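You operate a simulated robot arm through the tools that you are given. There is no shell and no other tool.

The job below is to be done with a simulated two-armed robot. You get a single attempt, and the scene is never put back.

JOB
Close down the island's drying plate: switch off, slide on the black tray, water ring wiped off, lid closed.
Fine: switch off before wiping; wipe with the blotter and put it back; dial to 30. Set down upright: blotter. What is to be rubbed or washed off counts as gone when no trace of it is left.

Only the result counts: the job must be done as asked and must still hold three seconds after the hand-in. Knocking over, shifting, dropping, spilling or breaking anything else fails it. Lids that push on must go on centred and level and be pressed home; caps that screw on are set level and turned clockwise until they are tight.

ROBOT AND FRAMES
Two 7-joint arms with two-finger grippers on one trunk that stands fixed in place. Base frame: the origin is at the foot of the trunk, x ahead of it, y to its left, z up; the work surface is at about z = 88. Units: cm, rad, N and s.
The left shoulder is at [2.5, 21.2, 128.1], the right one opposite. With the tool pointing down near the work surface each hand reaches from about 10 to 74 cm from the base axis, measured 20 degrees to its own side. Payload 2.2 kg a hand.
Tool frame (each hand has its own): the origin (TCP) lies between the finger pads and is the grasp point; the fingertips stand 1.9 cm ahead of it; z points along the fingers, y is the line along which they close. The gripper opens to 11.6 cm; its body begins 7 cm behind the TCP.
Orientation is that of the tool frame in the base frame, as a unit quaternion [x, y, z, w]. With the fingers straight down and closing along the base's y, the tool's x points along the base's -x, its y along +y and its z along -z.

CONTROLS
- The arms move only by the tool move_arm. It takes "left_steps", "right_steps" or both (then of equal length, played together; a hand with none holds still); each is a list of rows, each an object (a shift or turn left out is 0, a gripper value left out holds the last) with "offset": the shift along the tool's x, y, z in units of 25 mm (1.0 is 25 mm), a list of three; "rotation": the turn, a rotation vector about the tool's x, y, z in units of 5 degrees (1.0 is 5 degrees), a list of three; "jaw": the finger opening in m, from 0 to 0.116. In form: [{"offset": [x, y, z], "rotation": [rx, ry, rz], "jaw": jaw}, ...]. A call has 1 to 20 rows; each row shifts and turns the commanded pose from where the row before left it, along the tool's axes as they then stand. A call with a number of a shift or a turn outside -1 to 1 is refused whole. Each row takes 0.2 s and may step no farther than 5 cm and 0.15 rad from the row before; otherwise, or with a gripper value out of range, the whole call is refused. Where a pose cannot be reached the arm comes as near as it can. A force on the tool above 80 N (or 10 N above the force at the start of the call, whichever is more), or a blocked arm, ends the call early, and 0.2 s more pass. The fingers move at their own pace (about 20.35 cm/s each) and stop on an object; they squeeze with about 22 N. The grip force told is the motor's: it shows also when the fingers shut on nothing. Time passes only in rows, and 0.2 s behind the last, so rows that do not move let the fingers close. The reply holds the time, the measured pose of the TCP, the force on the tool along the base axes, the opening and the grip force, in the units named above and with some noise, with the torque about the TCP (base axes, N m) and any sound that the robot's microphone picked up.
- Cameras (640 x 400 px; columns grow to the right, rows downward): "scene" is now at [11.23, -5.53, 144.89]; the picture's right is [-0.57, -0.82, -0.00], its down [-0.50, 0.35, -0.80] and it looks along [0.65, -0.46, -0.61] (base axes); focal length 372 px, centre (320, 200). "left" rides on the left gripper at [6.9, 1.5, -9.7] in its tool frame; the picture's right is [-0.21, 0.98, 0.00], its down [-0.76, -0.17, -0.63] and it looks along [-0.62, -0.14, 0.77] (tool axes); focal length 251 px, centre (320, 200). "right" rides on the right gripper at [6.9, -1.5, -9.7] in its tool frame; the picture's right is [0.21, 0.98, 0.00], its down [-0.76, 0.17, -0.63] and it looks along [-0.62, 0.13, 0.77] (tool axes); focal length 251 px, centre (320, 200). There is no depth. A picture from a camera that has moved, and an enlarged one, comes with that camera's place and axes in the base frame and with its lens.
- grab_frame(camera): a new picture of that camera. The clock stands still meanwhile.
- slide_trunk(by): moves the trunk up (or, below 0, down) by that many cm; the arms and the scene camera ride with it, the base frame stays. It gives what a move gives, with no picture.
- turn_head(pan, tilt): turns the head with the scene camera to pan (to the left, within 1.396 rad either way) and tilt (down, from -0.506 to 1.204), counted from straight ahead of the robot. It gives what a move gives.
- zoom(camera, box): a new picture of the part [left, top, right, bottom] of that camera's present view, enlarged. The clock stands still meanwhile.
- hand_in(): hands the job in; it is judged then, once.

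Nothing tells you positions but the pictures and the camera data. Unless the task says otherwise, let go and move clear before handing in.

The tools are called after "Call:" as a command line: name --argument value ..., lists and objects as JSON in quotes. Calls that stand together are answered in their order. move_arm: Moves the arms, as the interface text tells. Its arguments: {"type":"object","properties":{"left_steps":{"type":"array","items":{"type":"object","properties":{"offset":{"type":"array","items":{"type":"number"}},"rotation":{"type":"array","items":{"type":"number"}},"jaw":{"type":"number"}}}},"right_steps":{"type":"array","items":{"type":"object","properties":{"offset":{"type":"array","items":{"type":"number"}},"rotation":{"type":"array","items":{"type":"number"}},"jaw":{"type":"number"}}}}},"required":[]} The other tools are called the same way: slide_trunk (by) moves the trunk up or down; turn_head (pan, tilt) turns the head that bears the scene camera; grab_frame (camera) takes a picture; zoom (camera, box) takes an enlarged picture of a part of a camera's view; hand_in () hands the job in.

At the start:

```text
time_s: 0.0
left_eef_pos: [39.72, -6.3, 119.2]
left_tool_rot: [0.0, 1.0, 0.0, 0.0]
left_wrist_force: [0.7, 0.6, 0.5]
left_wrist_torque: [-0.01, -0.01, 0.01]
left_finger_gap: 11.61
left_gripper_force: 0.0
right_eef_pos: [44.0, -48.72, 119.04]
right_tool_rot: [0.001, 1.0, 0.001, -0.001]
right_wrist_force: [0.2, -0.1, -1.7]
right_wrist_torque: [-0.02, -0.01, 0.02]
right_finger_gap: 11.58
right_gripper_force: 0.1
trunk travel left (down, up): [-42.5, 6.5]
head pan, tilt (commanded): [-0.609, 0.646]
```

scene: 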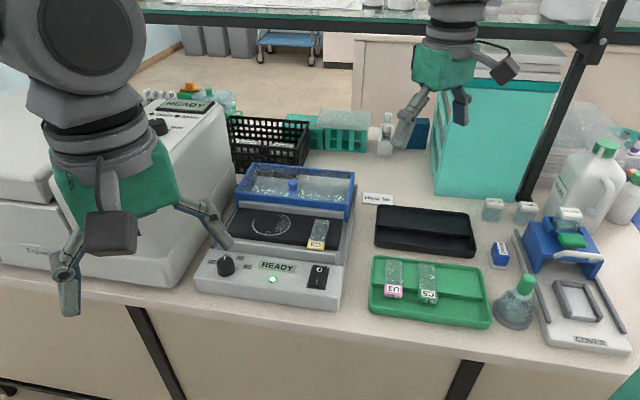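
right: 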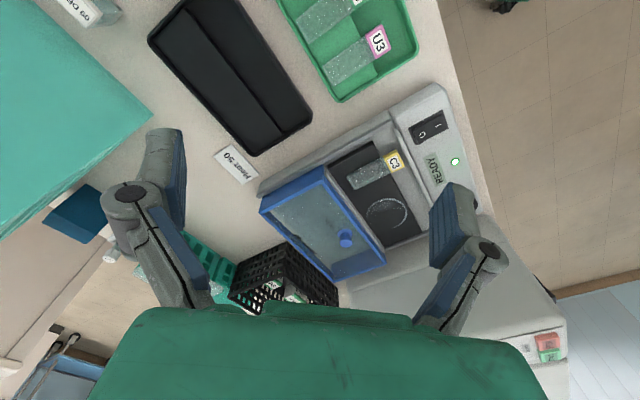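
left: 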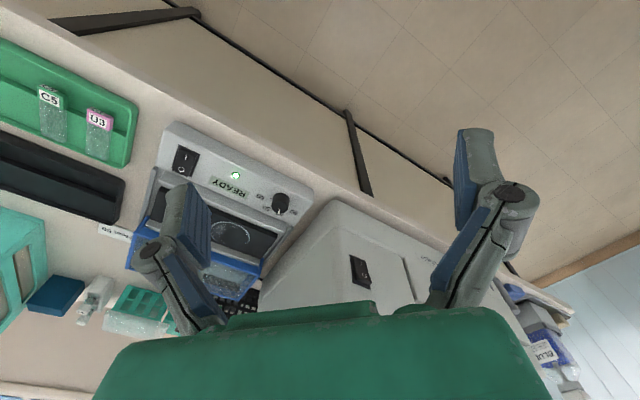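

I see the drying plate (grey unit with blue lid, dial, READY display, rocker switch), a slide on the plate, a water ring, a black tray and a green tray, and what may be the blotter at the right. I'll look closer before moving anything.

Call:
zoom --camera "scene" --box '[180, 150, 380, 320]'

Call:
zoom --camera "scene" --box '[350, 180, 640, 360]'

Call:
zoom --camera "right" --box '[240, 60, 520, 300]'

```text
2.35 times, centred on (280, 235) of scene
camera zoom: at [11.23, -5.53, 144.89], right [-0.57, -0.82, 0.0], down [-0.5, 0.35, -0.8], along [0.65, -0.46, -0.61], focal length 876 px, centre (414, 118)
```

zoom: 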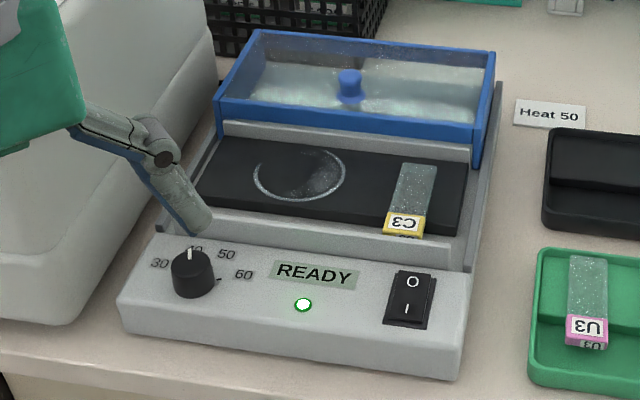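

```text
2.21 times, centred on (495, 270) of scene
camera zoom: at [11.23, -5.53, 144.89], right [-0.57, -0.82, 0.0], down [-0.5, 0.35, -0.8], along [0.65, -0.46, -0.61], focal length 822 px, centre (-66, 46)
```

zoom: 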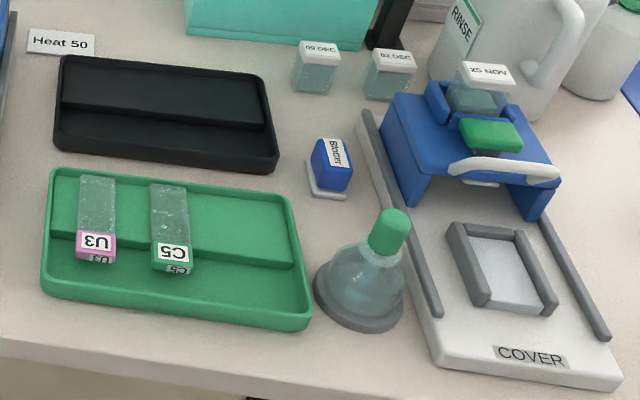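

```text
1.67 times, centred on (380, 180) of right
camera zoom: at [37.15, -50.21, 128.72], right [-0.21, 0.98, 0.0], down [0.76, 0.17, 0.63], along [0.62, 0.14, -0.78], focal length 419 px, centre (220, 233)
```

zoom: 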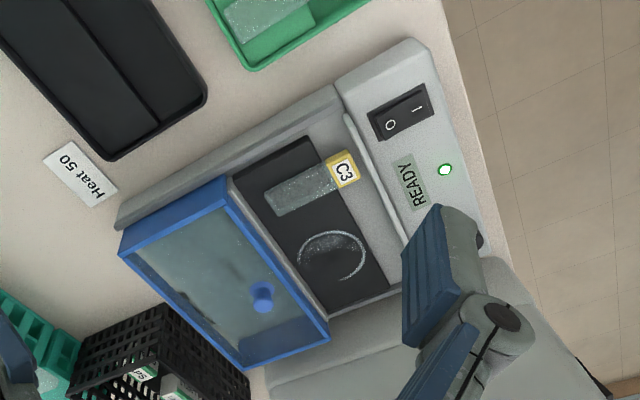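

The device is yawed about 45° to the base, with the dial near (59,-18), switch near (47,-30), slide near (57,-37) and ring near (66,-31). The blotter is near (35,-67) and the black tray near (49,-61). I'll move the left arm out of the way to get a clear view.

Call:
move_arm --left_steps '[{"offset": [0.4, 1, -0.2]}, {"offset": [0.4, 1, -0.2]}, {"offset": [0.4, 1, -0.2]}, {"offset": [0.4, 1, -0.2]}, {"offset": [0.4, 1, -0.2]}, {"offset": [0.4, 1, 0]}, {"offset": [0.4, 1, 0]}, {"offset": [0.4, 1, 0]}, {"offset": [0.4, 1, 0]}, {"offset": [0.4, 1, 0]}]'

Call:
turn_head --pan -0.609 --tilt 0.75

Call:
grab_frame --camera "scene"

```text
time_s: 2.2
left_eef_pos: [29.21, 19.32, 121.5]
left_tool_rot: [-0.001, 1.0, -0.002, 0.002]
left_wrist_force: [-0.3, 0.3, 0.1]
left_wrist_torque: [0.0, -0.01, 0.0]
left_finger_gap: 11.6
left_gripper_force: 0.0
right_eef_pos: [43.59, -48.09, 119.26]
right_tool_rot: [0.0, 1.0, -0.002, 0.002]
right_wrist_force: [-0.8, -0.1, 0.6]
right_wrist_torque: [0.01, 0.02, -0.04]
right_finger_gap: 11.57
right_gripper_force: 0.1
trunk travel left (down, up): [-42.5, 6.5]
head pan, tilt (commanded): [-0.609, 0.646]
```

```text
time_s: 2.9
left_eef_pos: [29.31, 18.96, 121.57]
left_tool_rot: [0.0, 1.0, 0.0, 0.001]
left_wrist_force: [0.2, -0.7, -0.7]
left_wrist_torque: [0.01, -0.01, -0.03]
left_finger_gap: 11.6
left_gripper_force: 0.0
right_eef_pos: [43.73, -48.55, 119.19]
right_tool_rot: [0.001, 1.0, 0.0, 0.001]
right_wrist_force: [0.4, -0.2, -0.6]
right_wrist_torque: [-0.01, -0.03, 0.0]
right_finger_gap: 11.6
right_gripper_force: 0.1
trunk travel left (down, up): [-42.5, 6.5]
head pan, tilt (commanded): [-0.609, 0.75]
```

```text
taken
camera scene: at [10.75, -5.27, 144.02], right [-0.57, -0.82, 0.0], down [-0.56, 0.39, -0.73], along [0.6, -0.42, -0.68], focal length 372 px, centre (320, 200)
```

scene: 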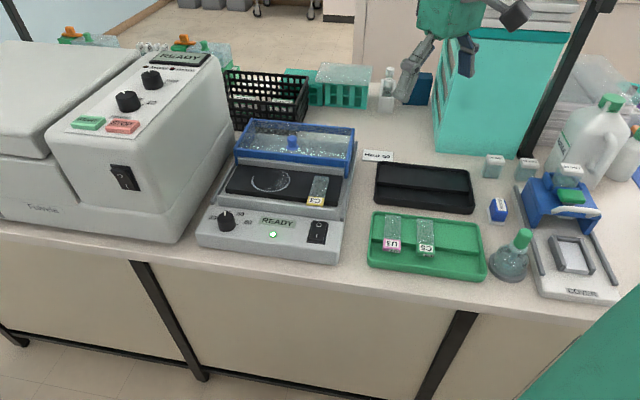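

The view is clear now. I'll zoom in on the device, lid, dial, and blotter.

Call:
zoom --camera "scene" --box '[190, 110, 360, 216]'

Call:
zoom --camera "scene" --box '[190, 190, 350, 270]'

Call:
zoom --camera "scene" --box '[360, 140, 520, 240]'

Call:
zoom --camera "scene" --box '[460, 180, 540, 230]'

```text
3.76 times, centred on (275, 163) of scene
camera zoom: at [10.75, -5.27, 144.02], right [-0.57, -0.82, 0.0], down [-0.56, 0.39, -0.73], along [0.6, -0.42, -0.68], focal length 1402 px, centre (489, 339)
```

zoom: 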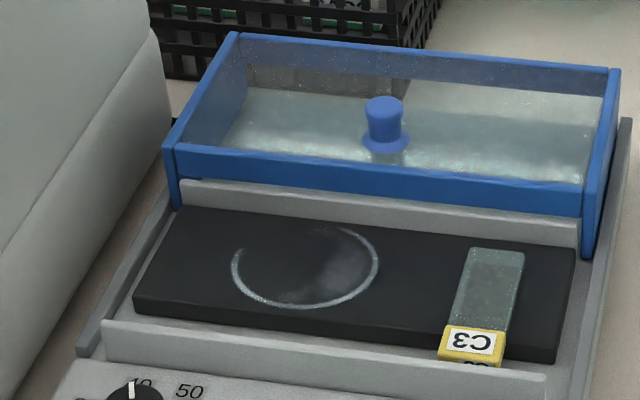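

```text
4.00 times, centred on (270, 230) of scene
camera zoom: at [10.75, -5.27, 144.02], right [-0.57, -0.82, 0.0], down [-0.56, 0.39, -0.73], along [0.6, -0.42, -0.68], focal length 1490 px, centre (520, 80)
```

zoom: 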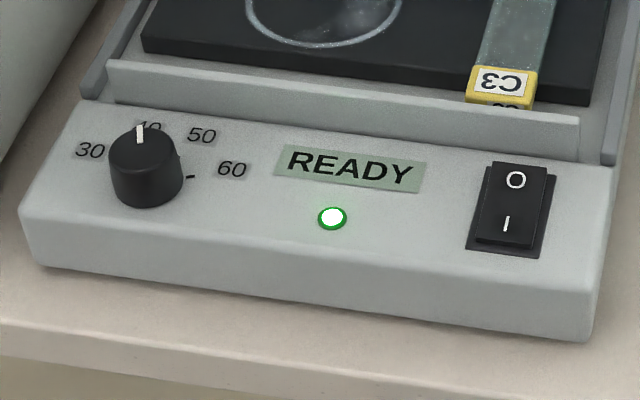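

```text
4.00 times, centred on (440, 190) of scene
camera zoom: at [10.75, -5.27, 144.02], right [-0.57, -0.82, 0.0], down [-0.56, 0.39, -0.73], along [0.6, -0.42, -0.68], focal length 1490 px, centre (-160, 240)
```

zoom: 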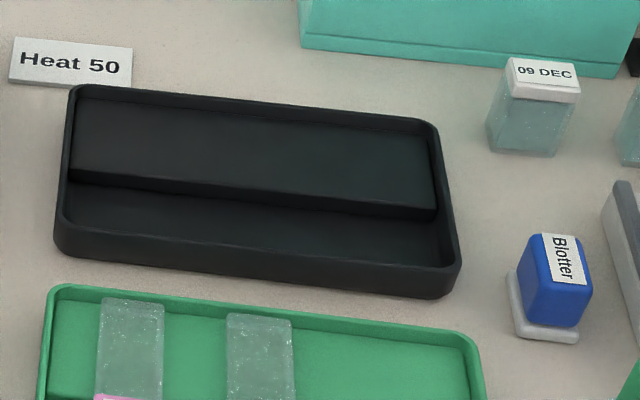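

```text
8.00 times, centred on (500, 205) of scene
camera zoom: at [10.75, -5.27, 144.02], right [-0.57, -0.82, 0.0], down [-0.56, 0.39, -0.73], along [0.6, -0.42, -0.68], focal length 2979 px, centre (-1120, 160)
```

zoom: 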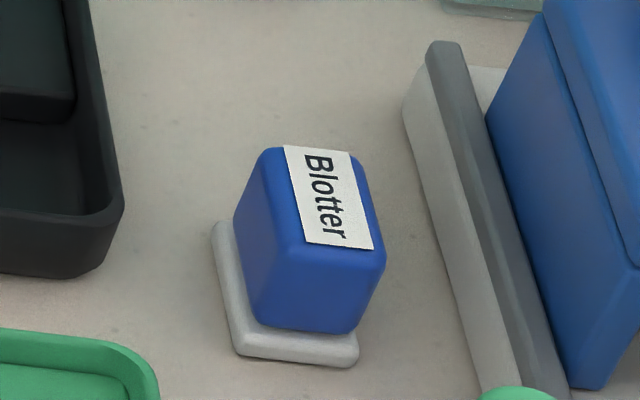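

The lid looks like a slider on side rails with a knob. I'll bring the right hand in front of the device, yaw it 45° to align with the device, and look through its wrist camera.

Call:
move_arm --right_steps '[{"offset": [0.073, 0.953, 0.133]}, {"offset": [0.073, 0.953, 0.133]}, {"offset": [0.073, 0.953, 0.133]}, {"offset": [0.073, 0.953, 0.133]}, {"offset": [0.073, 0.953, 0.133]}, {"offset": [0.073, 0.953, 0.133]}, {"offset": [0.073, 0.953, 0.133]}, {"offset": [0.073, 0.953, 0.133]}, {"offset": [0.073, 0.953, 0.133]}, {"offset": [0.073, 0.953, 0.133]}, {"offset": [0.073, 0.953, 0.133]}, {"offset": [0.073, 0.953, 0.133]}]'

Call:
move_arm --right_steps '[{"rotation": [0, 0, 1]}, {"rotation": [0, 0, 1]}, {"rotation": [0, 0, 1]}, {"rotation": [0, 0, 1]}, {"rotation": [0, 0, 1]}, {"rotation": [0, 0, 1]}, {"rotation": [0, 0, 1]}, {"rotation": [0, 0, 1]}, {"rotation": [0, 0, 1]}]'

Call:
grab_frame --camera "right"

Call:
grab_frame --camera "scene"

```text
time_s: 5.5
left_eef_pos: [29.3, 19.36, 121.5]
left_tool_rot: [0.001, 1.0, -0.002, 0.002]
left_wrist_force: [-0.6, -0.4, 0.1]
left_wrist_torque: [-0.01, -0.01, -0.03]
left_finger_gap: 11.63
left_gripper_force: 0.0
right_eef_pos: [41.6, -19.39, 115.1]
right_tool_rot: [0.0, 1.0, -0.002, 0.001]
right_wrist_force: [-0.2, -0.5, 0.3]
right_wrist_torque: [-0.03, 0.0, 0.02]
right_finger_gap: 11.58
right_gripper_force: 0.1
trunk travel left (down, up): [-42.5, 6.5]
head pan, tilt (commanded): [-0.609, 0.75]
```

```text
time_s: 7.5
left_eef_pos: [29.3, 19.14, 121.68]
left_tool_rot: [0.0, 1.0, 0.0, 0.001]
left_wrist_force: [-0.8, 0.0, -0.6]
left_wrist_torque: [0.03, 0.01, 0.02]
left_finger_gap: 11.6
left_gripper_force: 0.1
right_eef_pos: [41.6, -19.97, 115.27]
right_tool_rot: [0.394, 0.919, 0.018, -0.012]
right_wrist_force: [-0.3, -0.7, 0.2]
right_wrist_torque: [0.04, -0.01, -0.02]
right_finger_gap: 11.59
right_gripper_force: 0.0
trunk travel left (down, up): [-42.5, 6.5]
head pan, tilt (commanded): [-0.609, 0.75]
```

```text
taken
camera right: at [35.85, -16.43, 125.2], right [0.56, 0.83, 0.03], down [0.65, -0.46, 0.61], along [0.52, -0.32, -0.79], focal length 251 px, centre (320, 200)
```

right: 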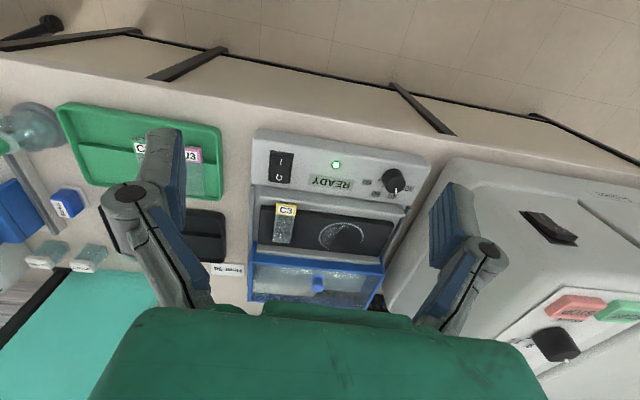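

```text
taken
camera scene: at [10.81, -4.69, 143.97], right [-0.56, -0.83, 0.0], down [-0.57, 0.38, -0.73], along [0.6, -0.41, -0.69], focal length 372 px, centre (320, 200)
```

scene: 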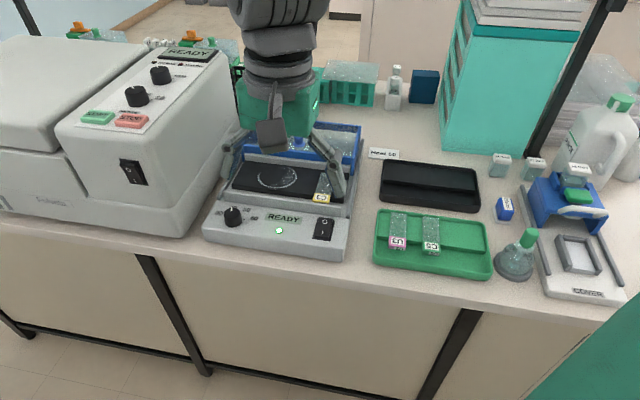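

The wrist camera shows the device nearly aligned with the tool. I'll move the right hand, jaws closing, above the "O" half of the rocker switch.

Call:
move_arm --right_steps '[{"offset": [-0.86, -0.185, 0.4], "jaw": 0.0}, {"offset": [-0.86, -0.185, 0.4]}, {"offset": [-0.86, -0.185, 0.4]}, {"offset": [-0.86, -0.185, 0.4]}, {"offset": [-0.86, -0.185, 0.4]}, {"offset": [-0.86, -0.185, 0.4]}, {"offset": [-0.86, -0.185, 0.4]}, {}]'

Call:
grab_frame --camera "right"

Call:
zoom --camera "scene" --box '[190, 100, 400, 270]'

```text
time_s: 9.3
left_eef_pos: [29.37, 19.05, 121.59]
left_tool_rot: [0.001, 1.0, -0.001, 0.0]
left_wrist_force: [-0.5, 0.4, -0.9]
left_wrist_torque: [0.01, 0.0, -0.02]
left_finger_gap: 11.62
left_gripper_force: 0.1
right_eef_pos: [49.9, -32.95, 108.4]
right_tool_rot: [0.383, 0.924, 0.0, 0.002]
right_wrist_force: [-0.3, -0.2, 1.1]
right_wrist_torque: [-0.01, 0.0, -0.02]
right_finger_gap: 0.0
right_gripper_force: 21.9
trunk travel left (down, up): [-42.5, 6.5]
head pan, tilt (commanded): [-0.609, 0.75]
```

```text
taken
camera right: at [43.88, -29.09, 117.99], right [0.54, 0.84, 0.0], down [0.65, -0.42, 0.63], along [0.53, -0.34, -0.77], focal length 251 px, centre (320, 200)
```

right: 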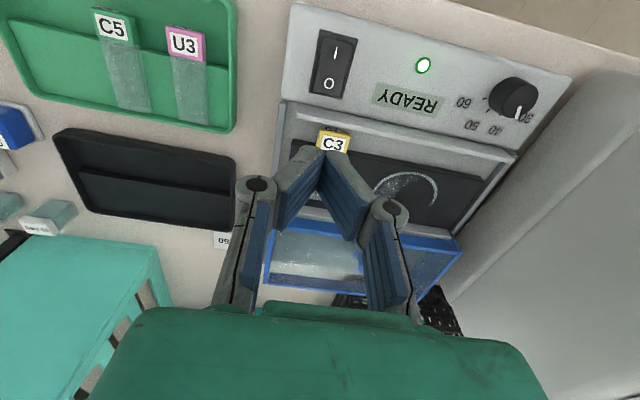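

```text
2.35 times, centred on (295, 185) of scene
camera zoom: at [10.81, -4.98, 144.02], right [-0.57, -0.82, 0.0], down [-0.56, 0.39, -0.73], along [0.6, -0.42, -0.68], focal length 876 px, centre (379, 235)
```

zoom: 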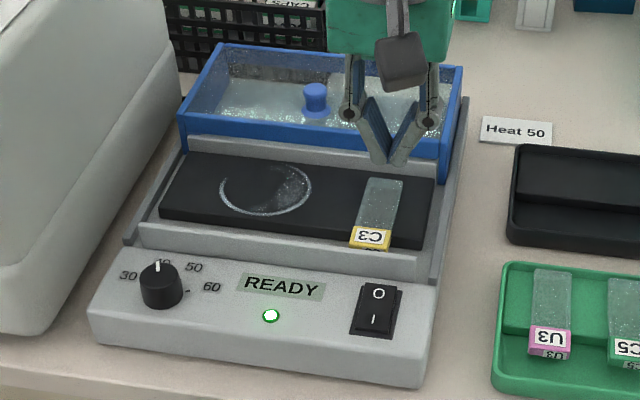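

The closed fingertips are about 1 cm behind the "O" mark. I'll correct, then descend to just above the rocker.

Call:
move_arm --right_steps '[{"offset": [0.42, 0.264, 0.5]}, {"offset": [0, 0, 0.8]}, {"offset": [0, 0, 0.8]}, {"offset": [0, 0, 0.8]}, {"offset": [0, 0, 0.7]}, {}]'

Call:
grab_frame --camera "right"

Call:
zoom --camera "scene" --box '[240, 170, 400, 270]'

```text
time_s: 10.7
left_eef_pos: [29.23, 19.09, 121.44]
left_tool_rot: [-0.001, 1.0, 0.0, 0.001]
left_wrist_force: [-0.1, 0.4, -0.5]
left_wrist_torque: [-0.01, 0.0, 0.02]
left_finger_gap: 11.57
left_gripper_force: 0.1
right_eef_pos: [49.64, -31.52, 99.25]
right_tool_rot: [0.382, 0.924, -0.001, 0.0]
right_wrist_force: [0.1, 0.3, 0.0]
right_wrist_torque: [0.02, -0.02, 0.05]
right_finger_gap: 0.0
right_gripper_force: 21.6
trunk travel left (down, up): [-42.5, 6.5]
head pan, tilt (commanded): [-0.609, 0.75]
```

```text
taken
camera right: at [43.67, -27.77, 108.97], right [0.54, 0.84, 0.0], down [0.65, -0.42, 0.63], along [0.53, -0.34, -0.77], focal length 251 px, centre (320, 200)
```

right: 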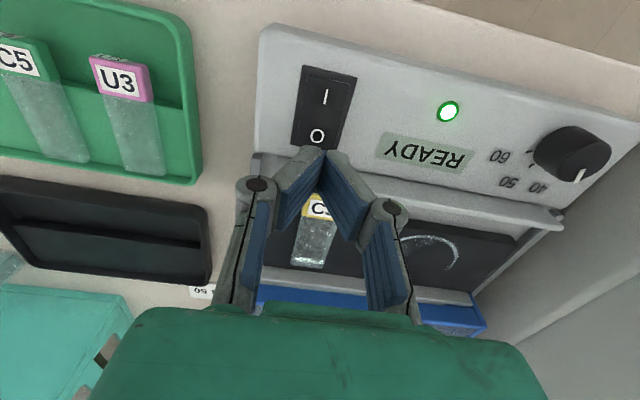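

```text
4.00 times, centred on (320, 220) of scene
camera zoom: at [10.82, -4.94, 144.02], right [-0.57, -0.82, 0.0], down [-0.56, 0.39, -0.73], along [0.6, -0.42, -0.68], focal length 1490 px, centre (320, 120)
```

zoom: 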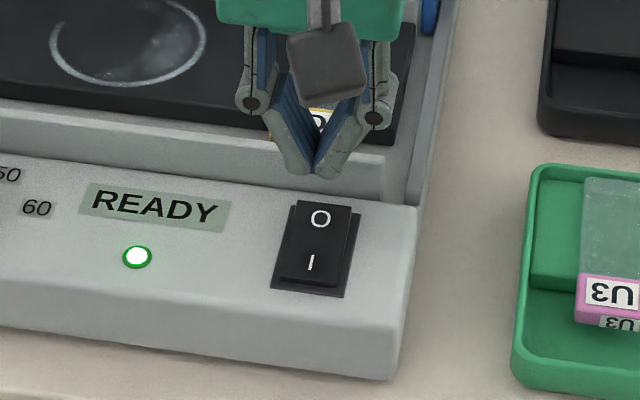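

The fingertips are right above "O". I'll press down in small steps and watch the force and sound.

Call:
move_arm --right_steps '[{"offset": [0, 0, 0.4]}, {"offset": [0, 0, 0.4]}, {"offset": [0, 0, 0.15]}, {"offset": [0, 0, 0.1]}, {"offset": [0, 0, 0.1]}]'

Call:
zoom --camera "scene" --box '[240, 170, 400, 270]'

```text
time_s: 11.9
left_eef_pos: [29.38, 19.17, 121.5]
left_tool_rot: [0.0, 1.0, -0.001, 0.001]
left_wrist_force: [-0.5, 1.3, -0.2]
left_wrist_torque: [0.03, -0.01, -0.01]
left_finger_gap: 11.6
left_gripper_force: 0.1
right_eef_pos: [49.67, -31.55, 96.31]
right_tool_rot: [0.383, 0.924, 0.0, 0.001]
right_wrist_force: [-0.6, 1.1, -0.1]
right_wrist_torque: [-0.02, -0.02, -0.02]
right_finger_gap: 0.02
right_gripper_force: 22.2
trunk travel left (down, up): [-42.5, 6.5]
head pan, tilt (commanded): [-0.609, 0.75]
```

```text
4.00 times, centred on (320, 220) of scene
camera zoom: at [10.87, -4.92, 144.02], right [-0.57, -0.82, 0.0], down [-0.56, 0.39, -0.73], along [0.6, -0.42, -0.68], focal length 1490 px, centre (320, 120)
```

zoom: 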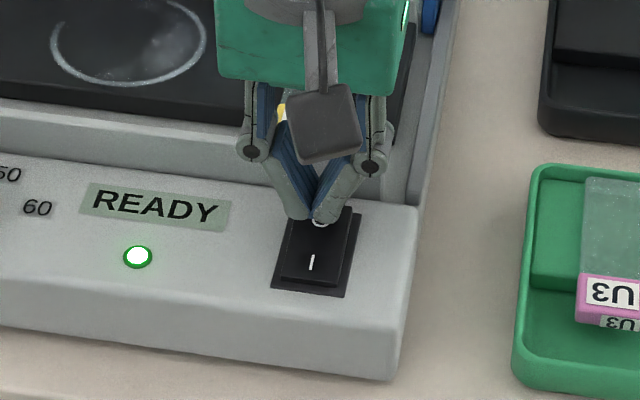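

The tips are almost touching the "O" half, with no contact force yet. I'll keep pressing in small steps.

Call:
move_arm --right_steps '[{"offset": [0, 0, 0.1]}, {"offset": [0, 0, 0.1]}, {"offset": [0, 0, 0.08]}]'

Call:
zoom --camera "scene" --box '[240, 170, 400, 270]'

```text
time_s: 12.7
left_eef_pos: [29.26, 19.12, 121.68]
left_tool_rot: [0.0, 1.0, 0.0, 0.001]
left_wrist_force: [0.2, -0.6, -0.1]
left_wrist_torque: [0.0, 0.01, 0.01]
left_finger_gap: 11.59
left_gripper_force: 0.1
right_eef_pos: [49.6, -31.51, 95.54]
right_tool_rot: [0.382, 0.924, 0.0, 0.001]
right_wrist_force: [-1.0, 0.5, 0.5]
right_wrist_torque: [0.02, 0.01, -0.01]
right_finger_gap: 0.02
right_gripper_force: 21.2
trunk travel left (down, up): [-42.5, 6.5]
head pan, tilt (commanded): [-0.609, 0.75]
```

```text
4.00 times, centred on (320, 220) of scene
camera zoom: at [10.86, -4.91, 144.02], right [-0.57, -0.82, 0.0], down [-0.56, 0.39, -0.73], along [0.6, -0.42, -0.68], focal length 1490 px, centre (320, 120)
```

zoom: 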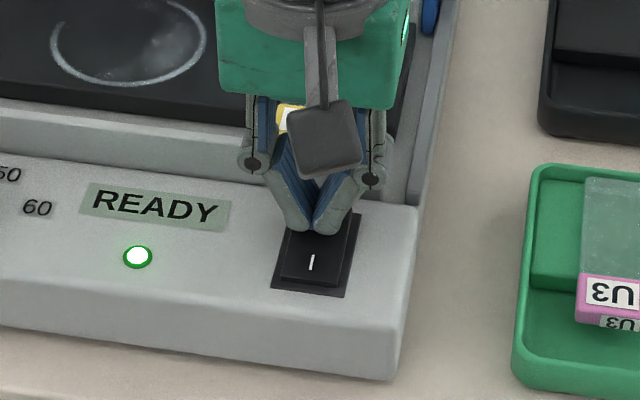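

No contact yet, and the tips look to be drifting toward the pivot in the scene view. I'll check the wrist view.

Call:
zoom --camera "right" --box '[240, 60, 400, 220]'

Call:
zoom --camera "scene" --box '[290, 200, 350, 250]'

```text
2.50 times, centred on (320, 140) of right
camera zoom: at [43.74, -27.72, 105.33], right [0.54, 0.84, 0.0], down [0.65, -0.42, 0.63], along [0.53, -0.34, -0.77], focal length 629 px, centre (320, 350)
```

zoom: 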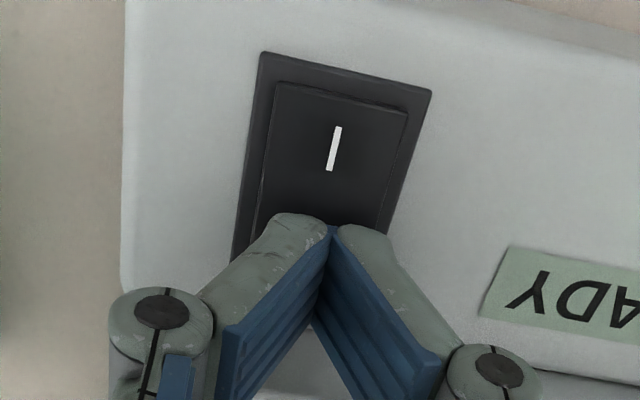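

```text
8.00 times, centred on (320, 225) of scene
camera zoom: at [10.86, -4.91, 144.02], right [-0.57, -0.82, 0.0], down [-0.56, 0.39, -0.73], along [0.6, -0.42, -0.68], focal length 2979 px, centre (320, 0)
```

zoom: 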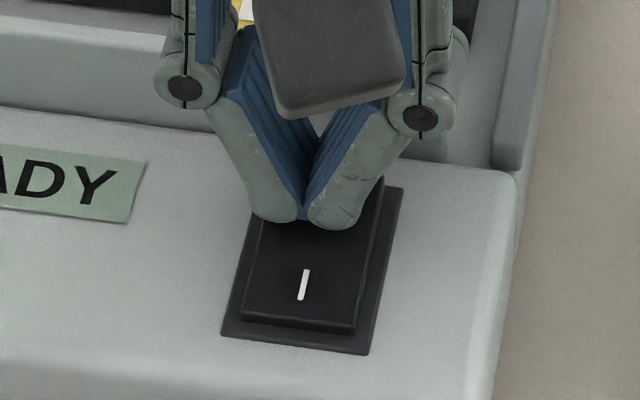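

The fingertips cover "O", with their front edge toward the pivot. I'll shift back 3 mm and keep pressing slowly.

Call:
move_arm --right_steps '[{"offset": [-0.14, 0.04, 0]}, {"offset": [0, 0, 0.08]}, {"offset": [0, 0, 0.08]}, {"offset": [0, 0, 0.08]}]'

Call:
zoom --camera "scene" --box '[240, 170, 400, 270]'

```text
time_s: 13.7
left_eef_pos: [29.22, 19.09, 121.65]
left_tool_rot: [-0.001, 1.0, -0.001, 0.001]
left_wrist_force: [-1.1, -0.9, 0.2]
left_wrist_torque: [0.0, 0.02, -0.01]
left_finger_gap: 11.62
left_gripper_force: 0.1
right_eef_pos: [49.96, -31.85, 95.3]
right_tool_rot: [0.382, 0.924, 0.0, 0.003]
right_wrist_force: [0.5, -1.8, 6.7]
right_wrist_torque: [-0.02, 0.07, 0.01]
right_finger_gap: 0.58
right_gripper_force: 28.5
trunk travel left (down, up): [-42.5, 6.5]
head pan, tilt (commanded): [-0.609, 0.75]
```

```text
4.00 times, centred on (320, 220) of scene
camera zoom: at [10.74, -4.91, 144.04], right [-0.57, -0.82, 0.0], down [-0.56, 0.39, -0.73], along [0.6, -0.42, -0.68], focal length 1490 px, centre (320, 120)
```

zoom: 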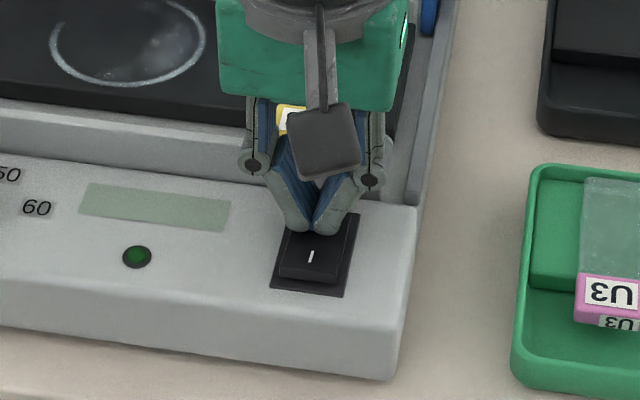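

The display and LED are dark, so the switch is off. I'll lift clear and open the jaws for the slide.

Call:
move_arm --right_steps '[{"offset": [0, 0, -0.3]}, {"offset": [0, 0, -0.8]}, {"offset": [0, 0, -1]}, {"offset": [0, 0, -1]}, {"offset": [0, 0, -1], "jaw": 0.06}, {"offset": [0, 0, -1]}, {}]'

Call:
grab_frame --camera "right"

Call:
zoom --camera "scene" --box '[190, 100, 400, 270]'

```text
time_s: 15.3
left_eef_pos: [29.39, 19.13, 121.48]
left_tool_rot: [0.0, 1.0, -0.002, 0.001]
left_wrist_force: [0.4, -0.6, -0.2]
left_wrist_torque: [0.02, 0.02, -0.02]
left_finger_gap: 11.58
left_gripper_force: 0.1
right_eef_pos: [50.01, -31.69, 107.71]
right_tool_rot: [0.383, 0.924, 0.0, 0.001]
right_wrist_force: [0.1, -0.6, 0.4]
right_wrist_torque: [0.01, -0.02, -0.01]
right_finger_gap: 6.03
right_gripper_force: 0.1
trunk travel left (down, up): [-42.5, 6.5]
head pan, tilt (commanded): [-0.609, 0.75]
```

```text
taken
camera right: at [44.03, -27.87, 117.47], right [0.54, 0.84, 0.0], down [0.65, -0.42, 0.63], along [0.53, -0.34, -0.77], focal length 251 px, centre (320, 200)
```

right: 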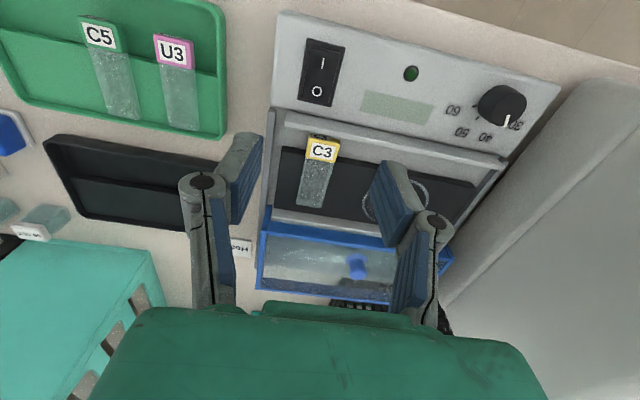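

```text
2.35 times, centred on (295, 185) of scene
camera zoom: at [10.87, -4.89, 144.01], right [-0.57, -0.82, 0.0], down [-0.56, 0.39, -0.73], along [0.6, -0.42, -0.68], focal length 876 px, centre (379, 235)
```

zoom: 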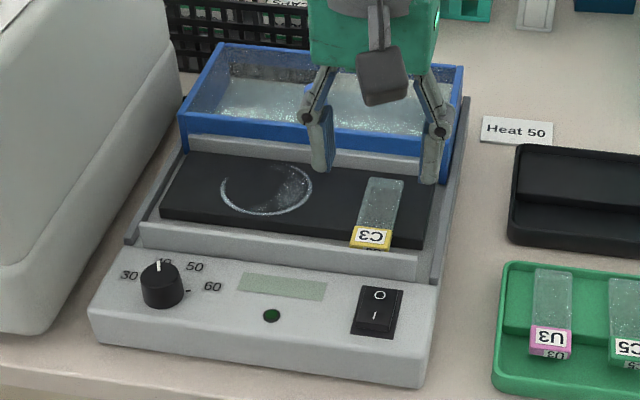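

Next is slide C3. I'll zoom in to locate it and its orientation precisely.

Call:
zoom --camera "right" --box '[250, 100, 410, 240]'

Call:
zoom --camera "scene" --box '[240, 150, 340, 220]'

```text
2.86 times, centred on (330, 170) of right
camera zoom: at [44.03, -27.87, 117.47], right [0.54, 0.84, 0.0], down [0.65, -0.42, 0.63], along [0.53, -0.34, -0.77], focal length 718 px, centre (291, 286)
```

zoom: 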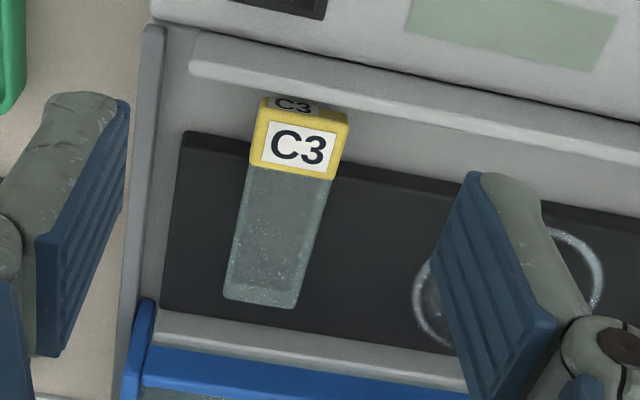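

```text
5.71 times, centred on (290, 185) of scene
camera zoom: at [10.87, -4.89, 144.01], right [-0.57, -0.82, 0.0], down [-0.56, 0.39, -0.73], along [0.6, -0.42, -0.68], focal length 2128 px, centre (491, 286)
```

zoom: 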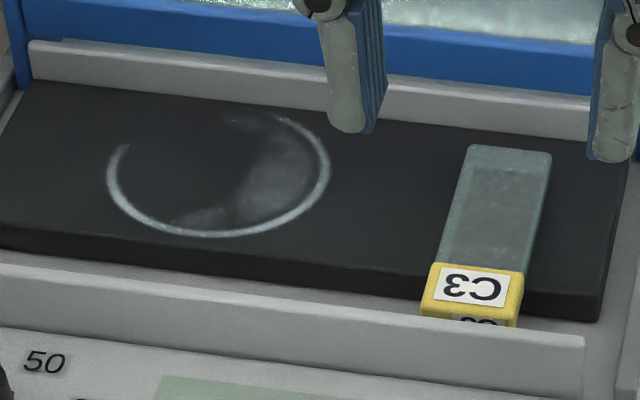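

The slide is aligned with the tool axes, with its yellow block overhanging the plate's front edge at about (54.2,-34.1) and its top near z≈95. I'll move above the block and come down part of the way with the jaws at 4.6 cm.

Call:
move_arm --right_steps '[{"offset": [-0.94, 0.256, 0], "jaw": 0.046}, {"offset": [-0.94, 0.256, 0]}, {"offset": [0, 0, 0.8]}, {"offset": [0, 0, 0.8]}, {"offset": [0, 0, 0.8]}, {"offset": [0, 0, 0.6]}, {}]'

Call:
grab_frame --camera "right"

Call:
zoom --camera "scene" --box '[240, 130, 360, 220]'

```text
time_s: 16.9
left_eef_pos: [29.18, 19.19, 121.57]
left_tool_rot: [-0.001, 1.0, -0.001, 0.001]
left_wrist_force: [0.5, -0.3, 0.1]
left_wrist_torque: [-0.01, 0.03, -0.04]
left_finger_gap: 11.61
left_gripper_force: 0.1
right_eef_pos: [54.18, -34.24, 100.2]
right_tool_rot: [0.383, 0.924, -0.001, 0.002]
right_wrist_force: [0.7, -1.0, -0.5]
right_wrist_torque: [0.0, -0.04, -0.02]
right_finger_gap: 4.6
right_gripper_force: 0.1
trunk travel left (down, up): [-42.5, 6.5]
head pan, tilt (commanded): [-0.609, 0.75]
```

```text
taken
camera right: at [48.34, -30.38, 109.99], right [0.54, 0.84, 0.0], down [0.65, -0.42, 0.63], along [0.53, -0.34, -0.77], focal length 251 px, centre (320, 200)
```

right: 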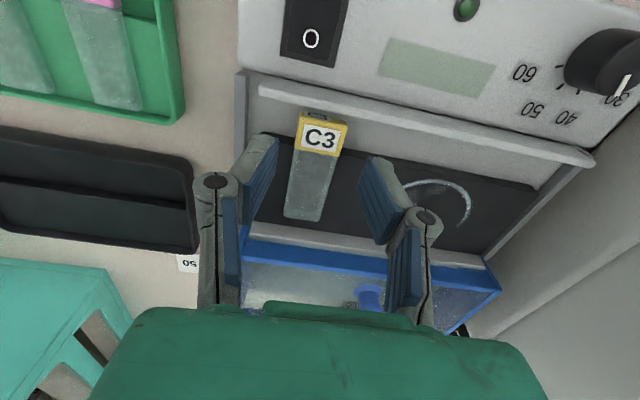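

```text
4.44 times, centred on (300, 175) of scene
camera zoom: at [10.86, -4.93, 144.02], right [-0.57, -0.82, 0.0], down [-0.56, 0.39, -0.73], along [0.6, -0.42, -0.68], focal length 1655 px, centre (409, 311)
```

zoom: 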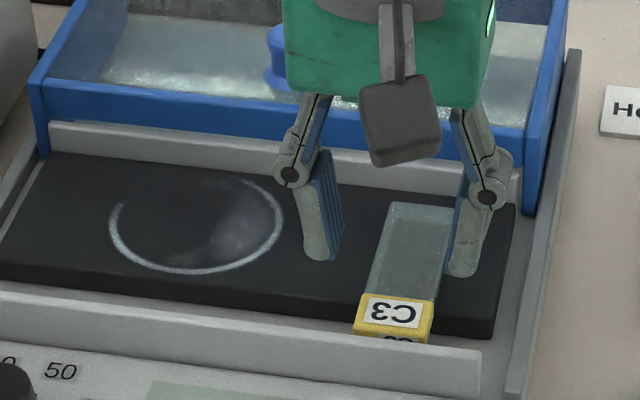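

The label is centred under the TCP. I'll descend slowly toward the plate surface.

Call:
move_arm --right_steps '[{"offset": [0, 0, 0.5]}, {"offset": [0, 0, 0.5]}, {"offset": [0, 0, 0.3]}, {}]'

Call:
grab_frame --camera "right"

Call:
zoom --camera "scene" --box '[260, 150, 350, 220]'

```text
time_s: 17.9
left_eef_pos: [29.3, 19.08, 121.59]
left_tool_rot: [0.001, 1.0, -0.001, 0.001]
left_wrist_force: [-0.7, -0.3, -0.8]
left_wrist_torque: [-0.01, -0.01, 0.02]
left_finger_gap: 11.58
left_gripper_force: 0.0
right_eef_pos: [54.39, -34.02, 97.08]
right_tool_rot: [0.382, 0.924, -0.001, 0.001]
right_wrist_force: [-0.7, -0.5, -0.5]
right_wrist_torque: [0.04, 0.02, 0.02]
right_finger_gap: 4.6
right_gripper_force: 0.0
trunk travel left (down, up): [-42.5, 6.5]
head pan, tilt (commanded): [-0.609, 0.75]
```

```text
taken
camera right: at [48.29, -30.23, 106.72], right [0.54, 0.84, 0.0], down [0.65, -0.42, 0.63], along [0.53, -0.34, -0.77], focal length 251 px, centre (320, 200)
```

right: 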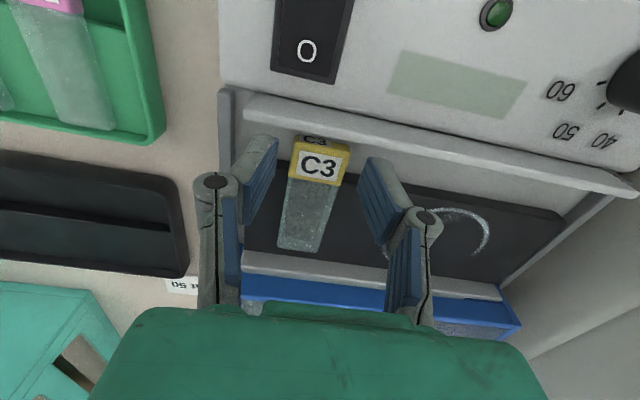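

```text
5.71 times, centred on (305, 185) of scene
camera zoom: at [10.88, -4.93, 144.02], right [-0.57, -0.82, 0.0], down [-0.56, 0.39, -0.73], along [0.6, -0.42, -0.68], focal length 2128 px, centre (406, 286)
```

zoom: 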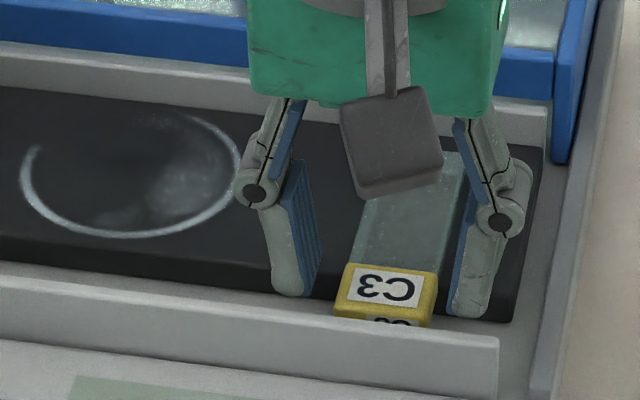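

The tips are level with the yellow block. I'll go 4 mm lower, checking for contact.

Call:
move_arm --right_steps '[{"offset": [0, 0, 0.08]}, {"offset": [0, 0, 0.08]}, {}]'

Call:
zoom --camera "scene" --box '[260, 150, 350, 220]'

```text
time_s: 18.7
left_eef_pos: [29.36, 19.18, 121.59]
left_tool_rot: [0.0, 1.0, -0.001, 0.0]
left_wrist_force: [-0.9, -0.2, 0.5]
left_wrist_torque: [-0.03, 0.0, 0.02]
left_finger_gap: 11.62
left_gripper_force: 0.0
right_eef_pos: [54.27, -34.09, 96.51]
right_tool_rot: [0.382, 0.924, -0.001, 0.0]
right_wrist_force: [0.4, -0.1, 0.7]
right_wrist_torque: [-0.01, 0.0, -0.02]
right_finger_gap: 4.6
right_gripper_force: 0.1
trunk travel left (down, up): [-42.5, 6.5]
head pan, tilt (commanded): [-0.609, 0.75]
```

```text
5.71 times, centred on (305, 185) of scene
camera zoom: at [10.88, -4.94, 144.01], right [-0.57, -0.82, 0.0], down [-0.56, 0.39, -0.73], along [0.6, -0.42, -0.68], focal length 2128 px, centre (406, 286)
```

zoom: 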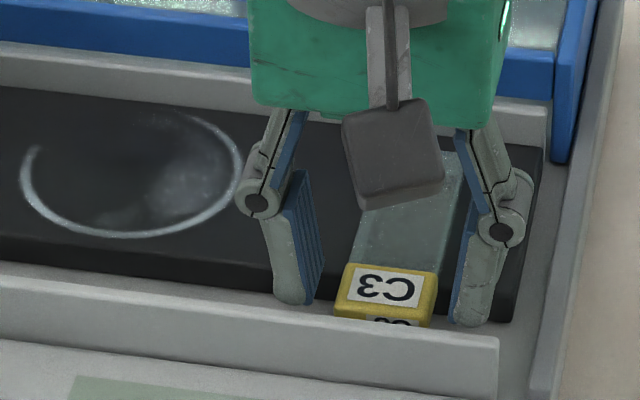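

No contact with the plate, and the tips bracket the block. I'll close on the slide.

Call:
move_arm --right_steps '[{"jaw": 0.036}, {"jaw": 0.03}, {"jaw": 0.024}, {"jaw": 0.018}, {}]'

Call:
grab_frame --camera "right"

Call:
zoom --camera "scene" --box '[260, 150, 350, 220]'

```text
time_s: 19.9
left_eef_pos: [29.28, 19.2, 121.45]
left_tool_rot: [0.0, 1.0, -0.001, 0.001]
left_wrist_force: [0.0, 0.6, 0.1]
left_wrist_torque: [-0.04, 0.01, 0.01]
left_finger_gap: 11.62
left_gripper_force: 0.0
right_eef_pos: [54.35, -34.07, 96.69]
right_tool_rot: [0.383, 0.924, 0.0, 0.001]
right_wrist_force: [1.5, 0.4, -0.4]
right_wrist_torque: [-0.02, -0.02, -0.03]
right_finger_gap: 1.79
right_gripper_force: 0.0
trunk travel left (down, up): [-42.5, 6.5]
head pan, tilt (commanded): [-0.609, 0.75]
```

```text
taken
camera right: at [48.27, -30.27, 106.32], right [0.54, 0.84, 0.0], down [0.65, -0.42, 0.63], along [0.53, -0.34, -0.77], focal length 251 px, centre (320, 200)
```

right: 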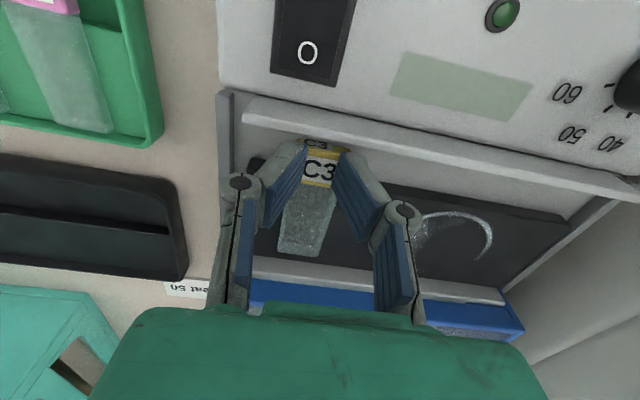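

```text
5.71 times, centred on (305, 185) of scene
camera zoom: at [10.88, -4.94, 144.01], right [-0.57, -0.82, 0.0], down [-0.56, 0.39, -0.73], along [0.6, -0.42, -0.68], focal length 2128 px, centre (406, 286)
```

zoom: 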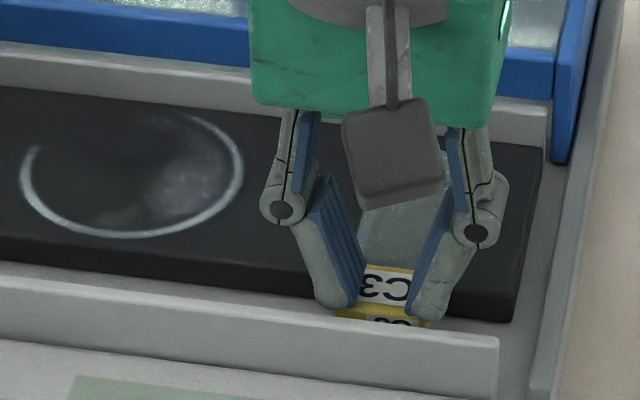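

The jaws reached 1.8 cm without any grip force, so the tips passed over the top of the block. I'll reopen and go lower until I feel the plate.

Call:
move_arm --right_steps '[{"jaw": 0.046}, {}, {"offset": [0, 0, 0.08]}, {"offset": [0, 0, 0.08]}, {}]'

Call:
zoom --camera "scene" --box '[260, 150, 350, 220]'

Call:
zoom --camera "right" --box '[220, 90, 420, 260]'

```text
time_s: 21.1
left_eef_pos: [29.28, 19.21, 121.53]
left_tool_rot: [0.0, 1.0, -0.001, 0.002]
left_wrist_force: [0.6, 0.0, 0.0]
left_wrist_torque: [0.01, -0.02, 0.01]
left_finger_gap: 11.64
left_gripper_force: 0.1
right_eef_pos: [54.25, -34.09, 96.15]
right_tool_rot: [0.383, 0.924, 0.0, 0.0]
right_wrist_force: [0.9, -0.7, 0.1]
right_wrist_torque: [0.03, -0.02, -0.01]
right_finger_gap: 4.62
right_gripper_force: 0.1
trunk travel left (down, up): [-42.5, 6.5]
head pan, tilt (commanded): [-0.609, 0.75]
```

```text
5.71 times, centred on (305, 185) of scene
camera zoom: at [10.88, -4.93, 144.01], right [-0.57, -0.82, 0.0], down [-0.56, 0.39, -0.73], along [0.6, -0.42, -0.68], focal length 2128 px, centre (406, 286)
```

zoom: 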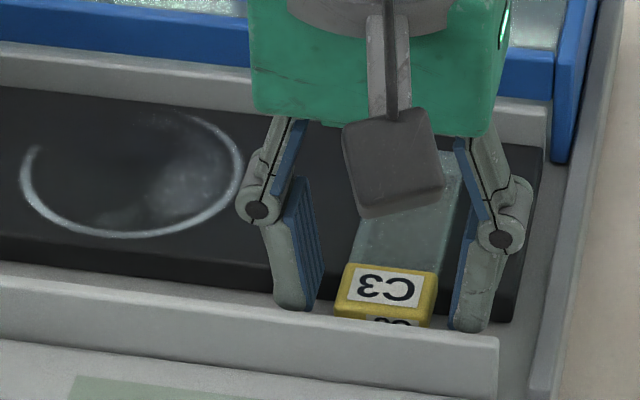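

```text
2.35 times, centred on (320, 175) of right
camera zoom: at [48.31, -30.3, 105.96], right [0.54, 0.84, 0.0], down [0.65, -0.42, 0.63], along [0.53, -0.34, -0.77], focal length 592 px, centre (320, 259)
```

zoom: 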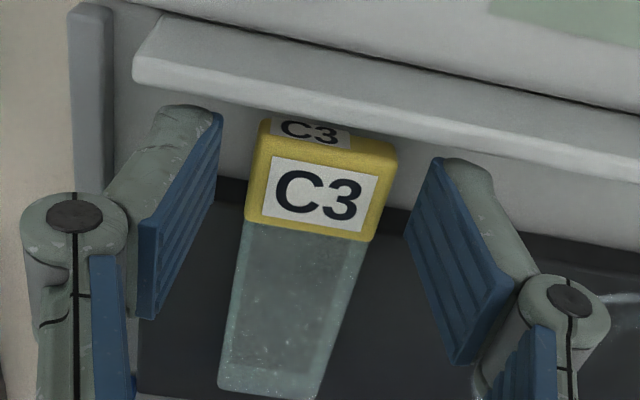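

Still no contact, so I'll keep easing down in 2 mm steps.

Call:
move_arm --right_steps '[{"offset": [0, 0, 0.08]}, {"offset": [0, 0, 0.08]}, {}]'

Call:
zoom --camera "scene" --box '[260, 150, 350, 220]'

```text
time_s: 21.9
left_eef_pos: [29.39, 19.09, 121.65]
left_tool_rot: [0.0, 1.0, -0.001, 0.001]
left_wrist_force: [0.8, -0.7, 0.0]
left_wrist_torque: [0.0, -0.03, 0.01]
left_finger_gap: 11.56
left_gripper_force: 0.0
right_eef_pos: [54.36, -34.3, 95.94]
right_tool_rot: [0.383, 0.924, -0.001, 0.001]
right_wrist_force: [-0.7, -0.2, -0.1]
right_wrist_torque: [0.0, 0.02, -0.01]
right_finger_gap: 4.6
right_gripper_force: 0.0
trunk travel left (down, up): [-42.5, 6.5]
head pan, tilt (commanded): [-0.609, 0.75]
```

```text
5.71 times, centred on (305, 185) of scene
camera zoom: at [10.88, -4.94, 144.01], right [-0.57, -0.82, 0.0], down [-0.56, 0.39, -0.73], along [0.6, -0.42, -0.68], focal length 2128 px, centre (406, 286)
```

zoom: 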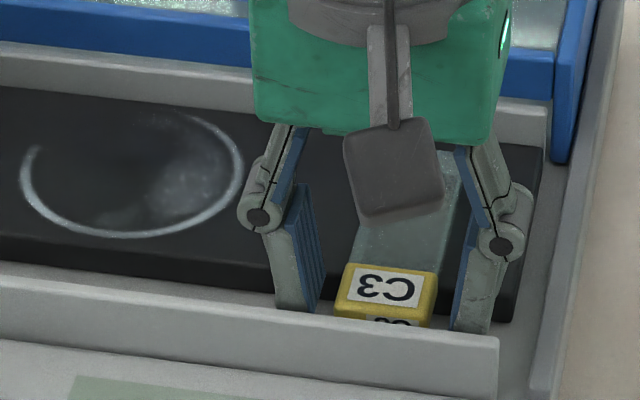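

The tips are now beside the block and below its top. I'll try closing again.

Call:
move_arm --right_steps '[{"jaw": 0.036}, {"jaw": 0.03}, {"jaw": 0.026}, {"jaw": 0.022}, {}]'

Call:
zoom --camera "scene" --box '[260, 150, 350, 220]'

Call:
zoom --camera "right" --box '[220, 90, 420, 260]'

```text
time_s: 23.1
left_eef_pos: [29.29, 19.14, 121.57]
left_tool_rot: [0.0, 1.0, -0.001, 0.002]
left_wrist_force: [0.4, -0.1, -0.9]
left_wrist_torque: [0.0, 0.01, 0.02]
left_finger_gap: 11.63
left_gripper_force: 0.0
right_eef_pos: [54.4, -34.16, 95.86]
right_tool_rot: [0.382, 0.924, 0.0, 0.001]
right_wrist_force: [1.7, 0.5, -0.7]
right_wrist_torque: [0.0, -0.05, 0.01]
right_finger_gap: 3.22
right_gripper_force: 22.3
trunk travel left (down, up): [-42.5, 6.5]
head pan, tilt (commanded): [-0.609, 0.75]
```

```text
5.71 times, centred on (305, 185) of scene
camera zoom: at [10.89, -4.93, 144.01], right [-0.57, -0.82, 0.0], down [-0.56, 0.39, -0.73], along [0.6, -0.42, -0.68], focal length 2128 px, centre (406, 286)
```

zoom: 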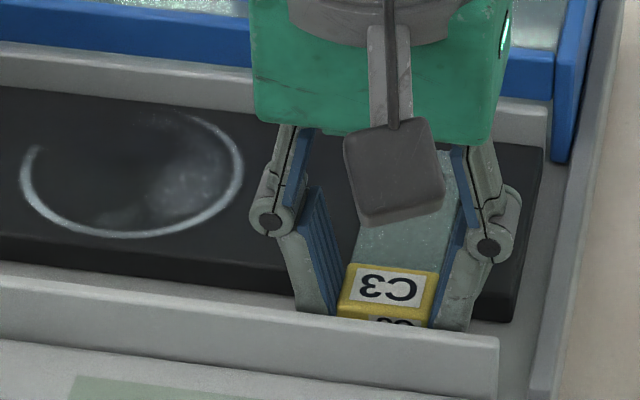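

```text
2.35 times, centred on (320, 175) of right
camera zoom: at [48.35, -30.36, 105.58], right [0.54, 0.84, 0.0], down [0.65, -0.42, 0.63], along [0.53, -0.34, -0.77], focal length 592 px, centre (320, 259)
```

zoom: 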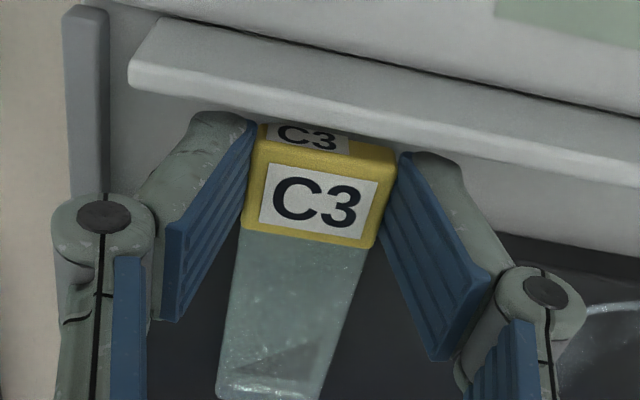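

The slide is gripped at 22 N. I'll lift straight up slowly and check that it comes along level.

Call:
move_arm --right_steps '[{"offset": [0, 0, -0.15]}, {"offset": [0, 0, -0.25]}, {"offset": [0, 0, -0.4]}, {"offset": [0, 0, -0.6]}, {"offset": [0, 0, -0.8]}, {"offset": [0, 0, -0.8]}, {}]'

Call:
grab_frame --camera "right"

Call:
grab_frame --camera "scene"

```text
time_s: 24.7
left_eef_pos: [29.35, 19.1, 121.55]
left_tool_rot: [0.0, 1.0, 0.0, 0.001]
left_wrist_force: [0.3, -1.6, 0.2]
left_wrist_torque: [0.02, 0.0, -0.01]
left_finger_gap: 11.61
left_gripper_force: 0.1
right_eef_pos: [54.41, -34.24, 103.38]
right_tool_rot: [0.383, 0.924, -0.001, 0.001]
right_wrist_force: [0.7, -0.2, -1.3]
right_wrist_torque: [0.04, 0.04, -0.02]
right_finger_gap: 3.2
right_gripper_force: 22.2
trunk travel left (down, up): [-42.5, 6.5]
head pan, tilt (commanded): [-0.609, 0.75]
```

```text
taken
camera right: at [48.33, -30.33, 113.08], right [0.54, 0.84, 0.0], down [0.65, -0.42, 0.63], along [0.53, -0.34, -0.77], focal length 251 px, centre (320, 200)
```

right: 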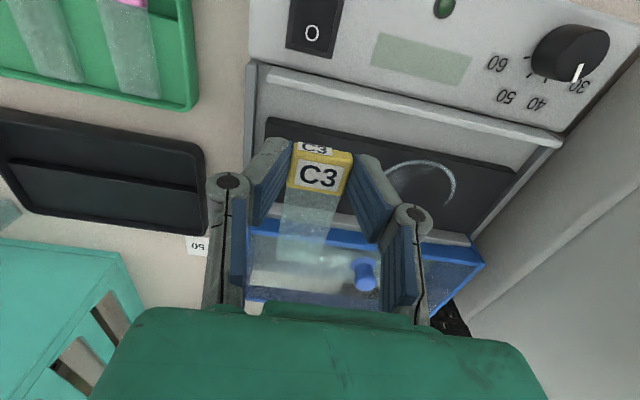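

```text
taken
camera scene: at [10.91, -4.93, 144.01], right [-0.57, -0.82, 0.0], down [-0.56, 0.39, -0.73], along [0.6, -0.42, -0.68], focal length 372 px, centre (320, 200)
```

scene: 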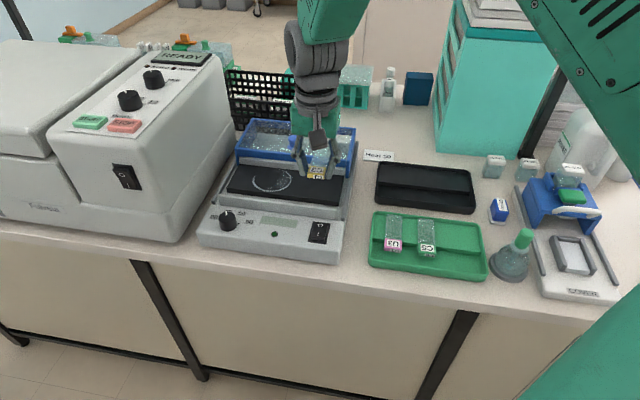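

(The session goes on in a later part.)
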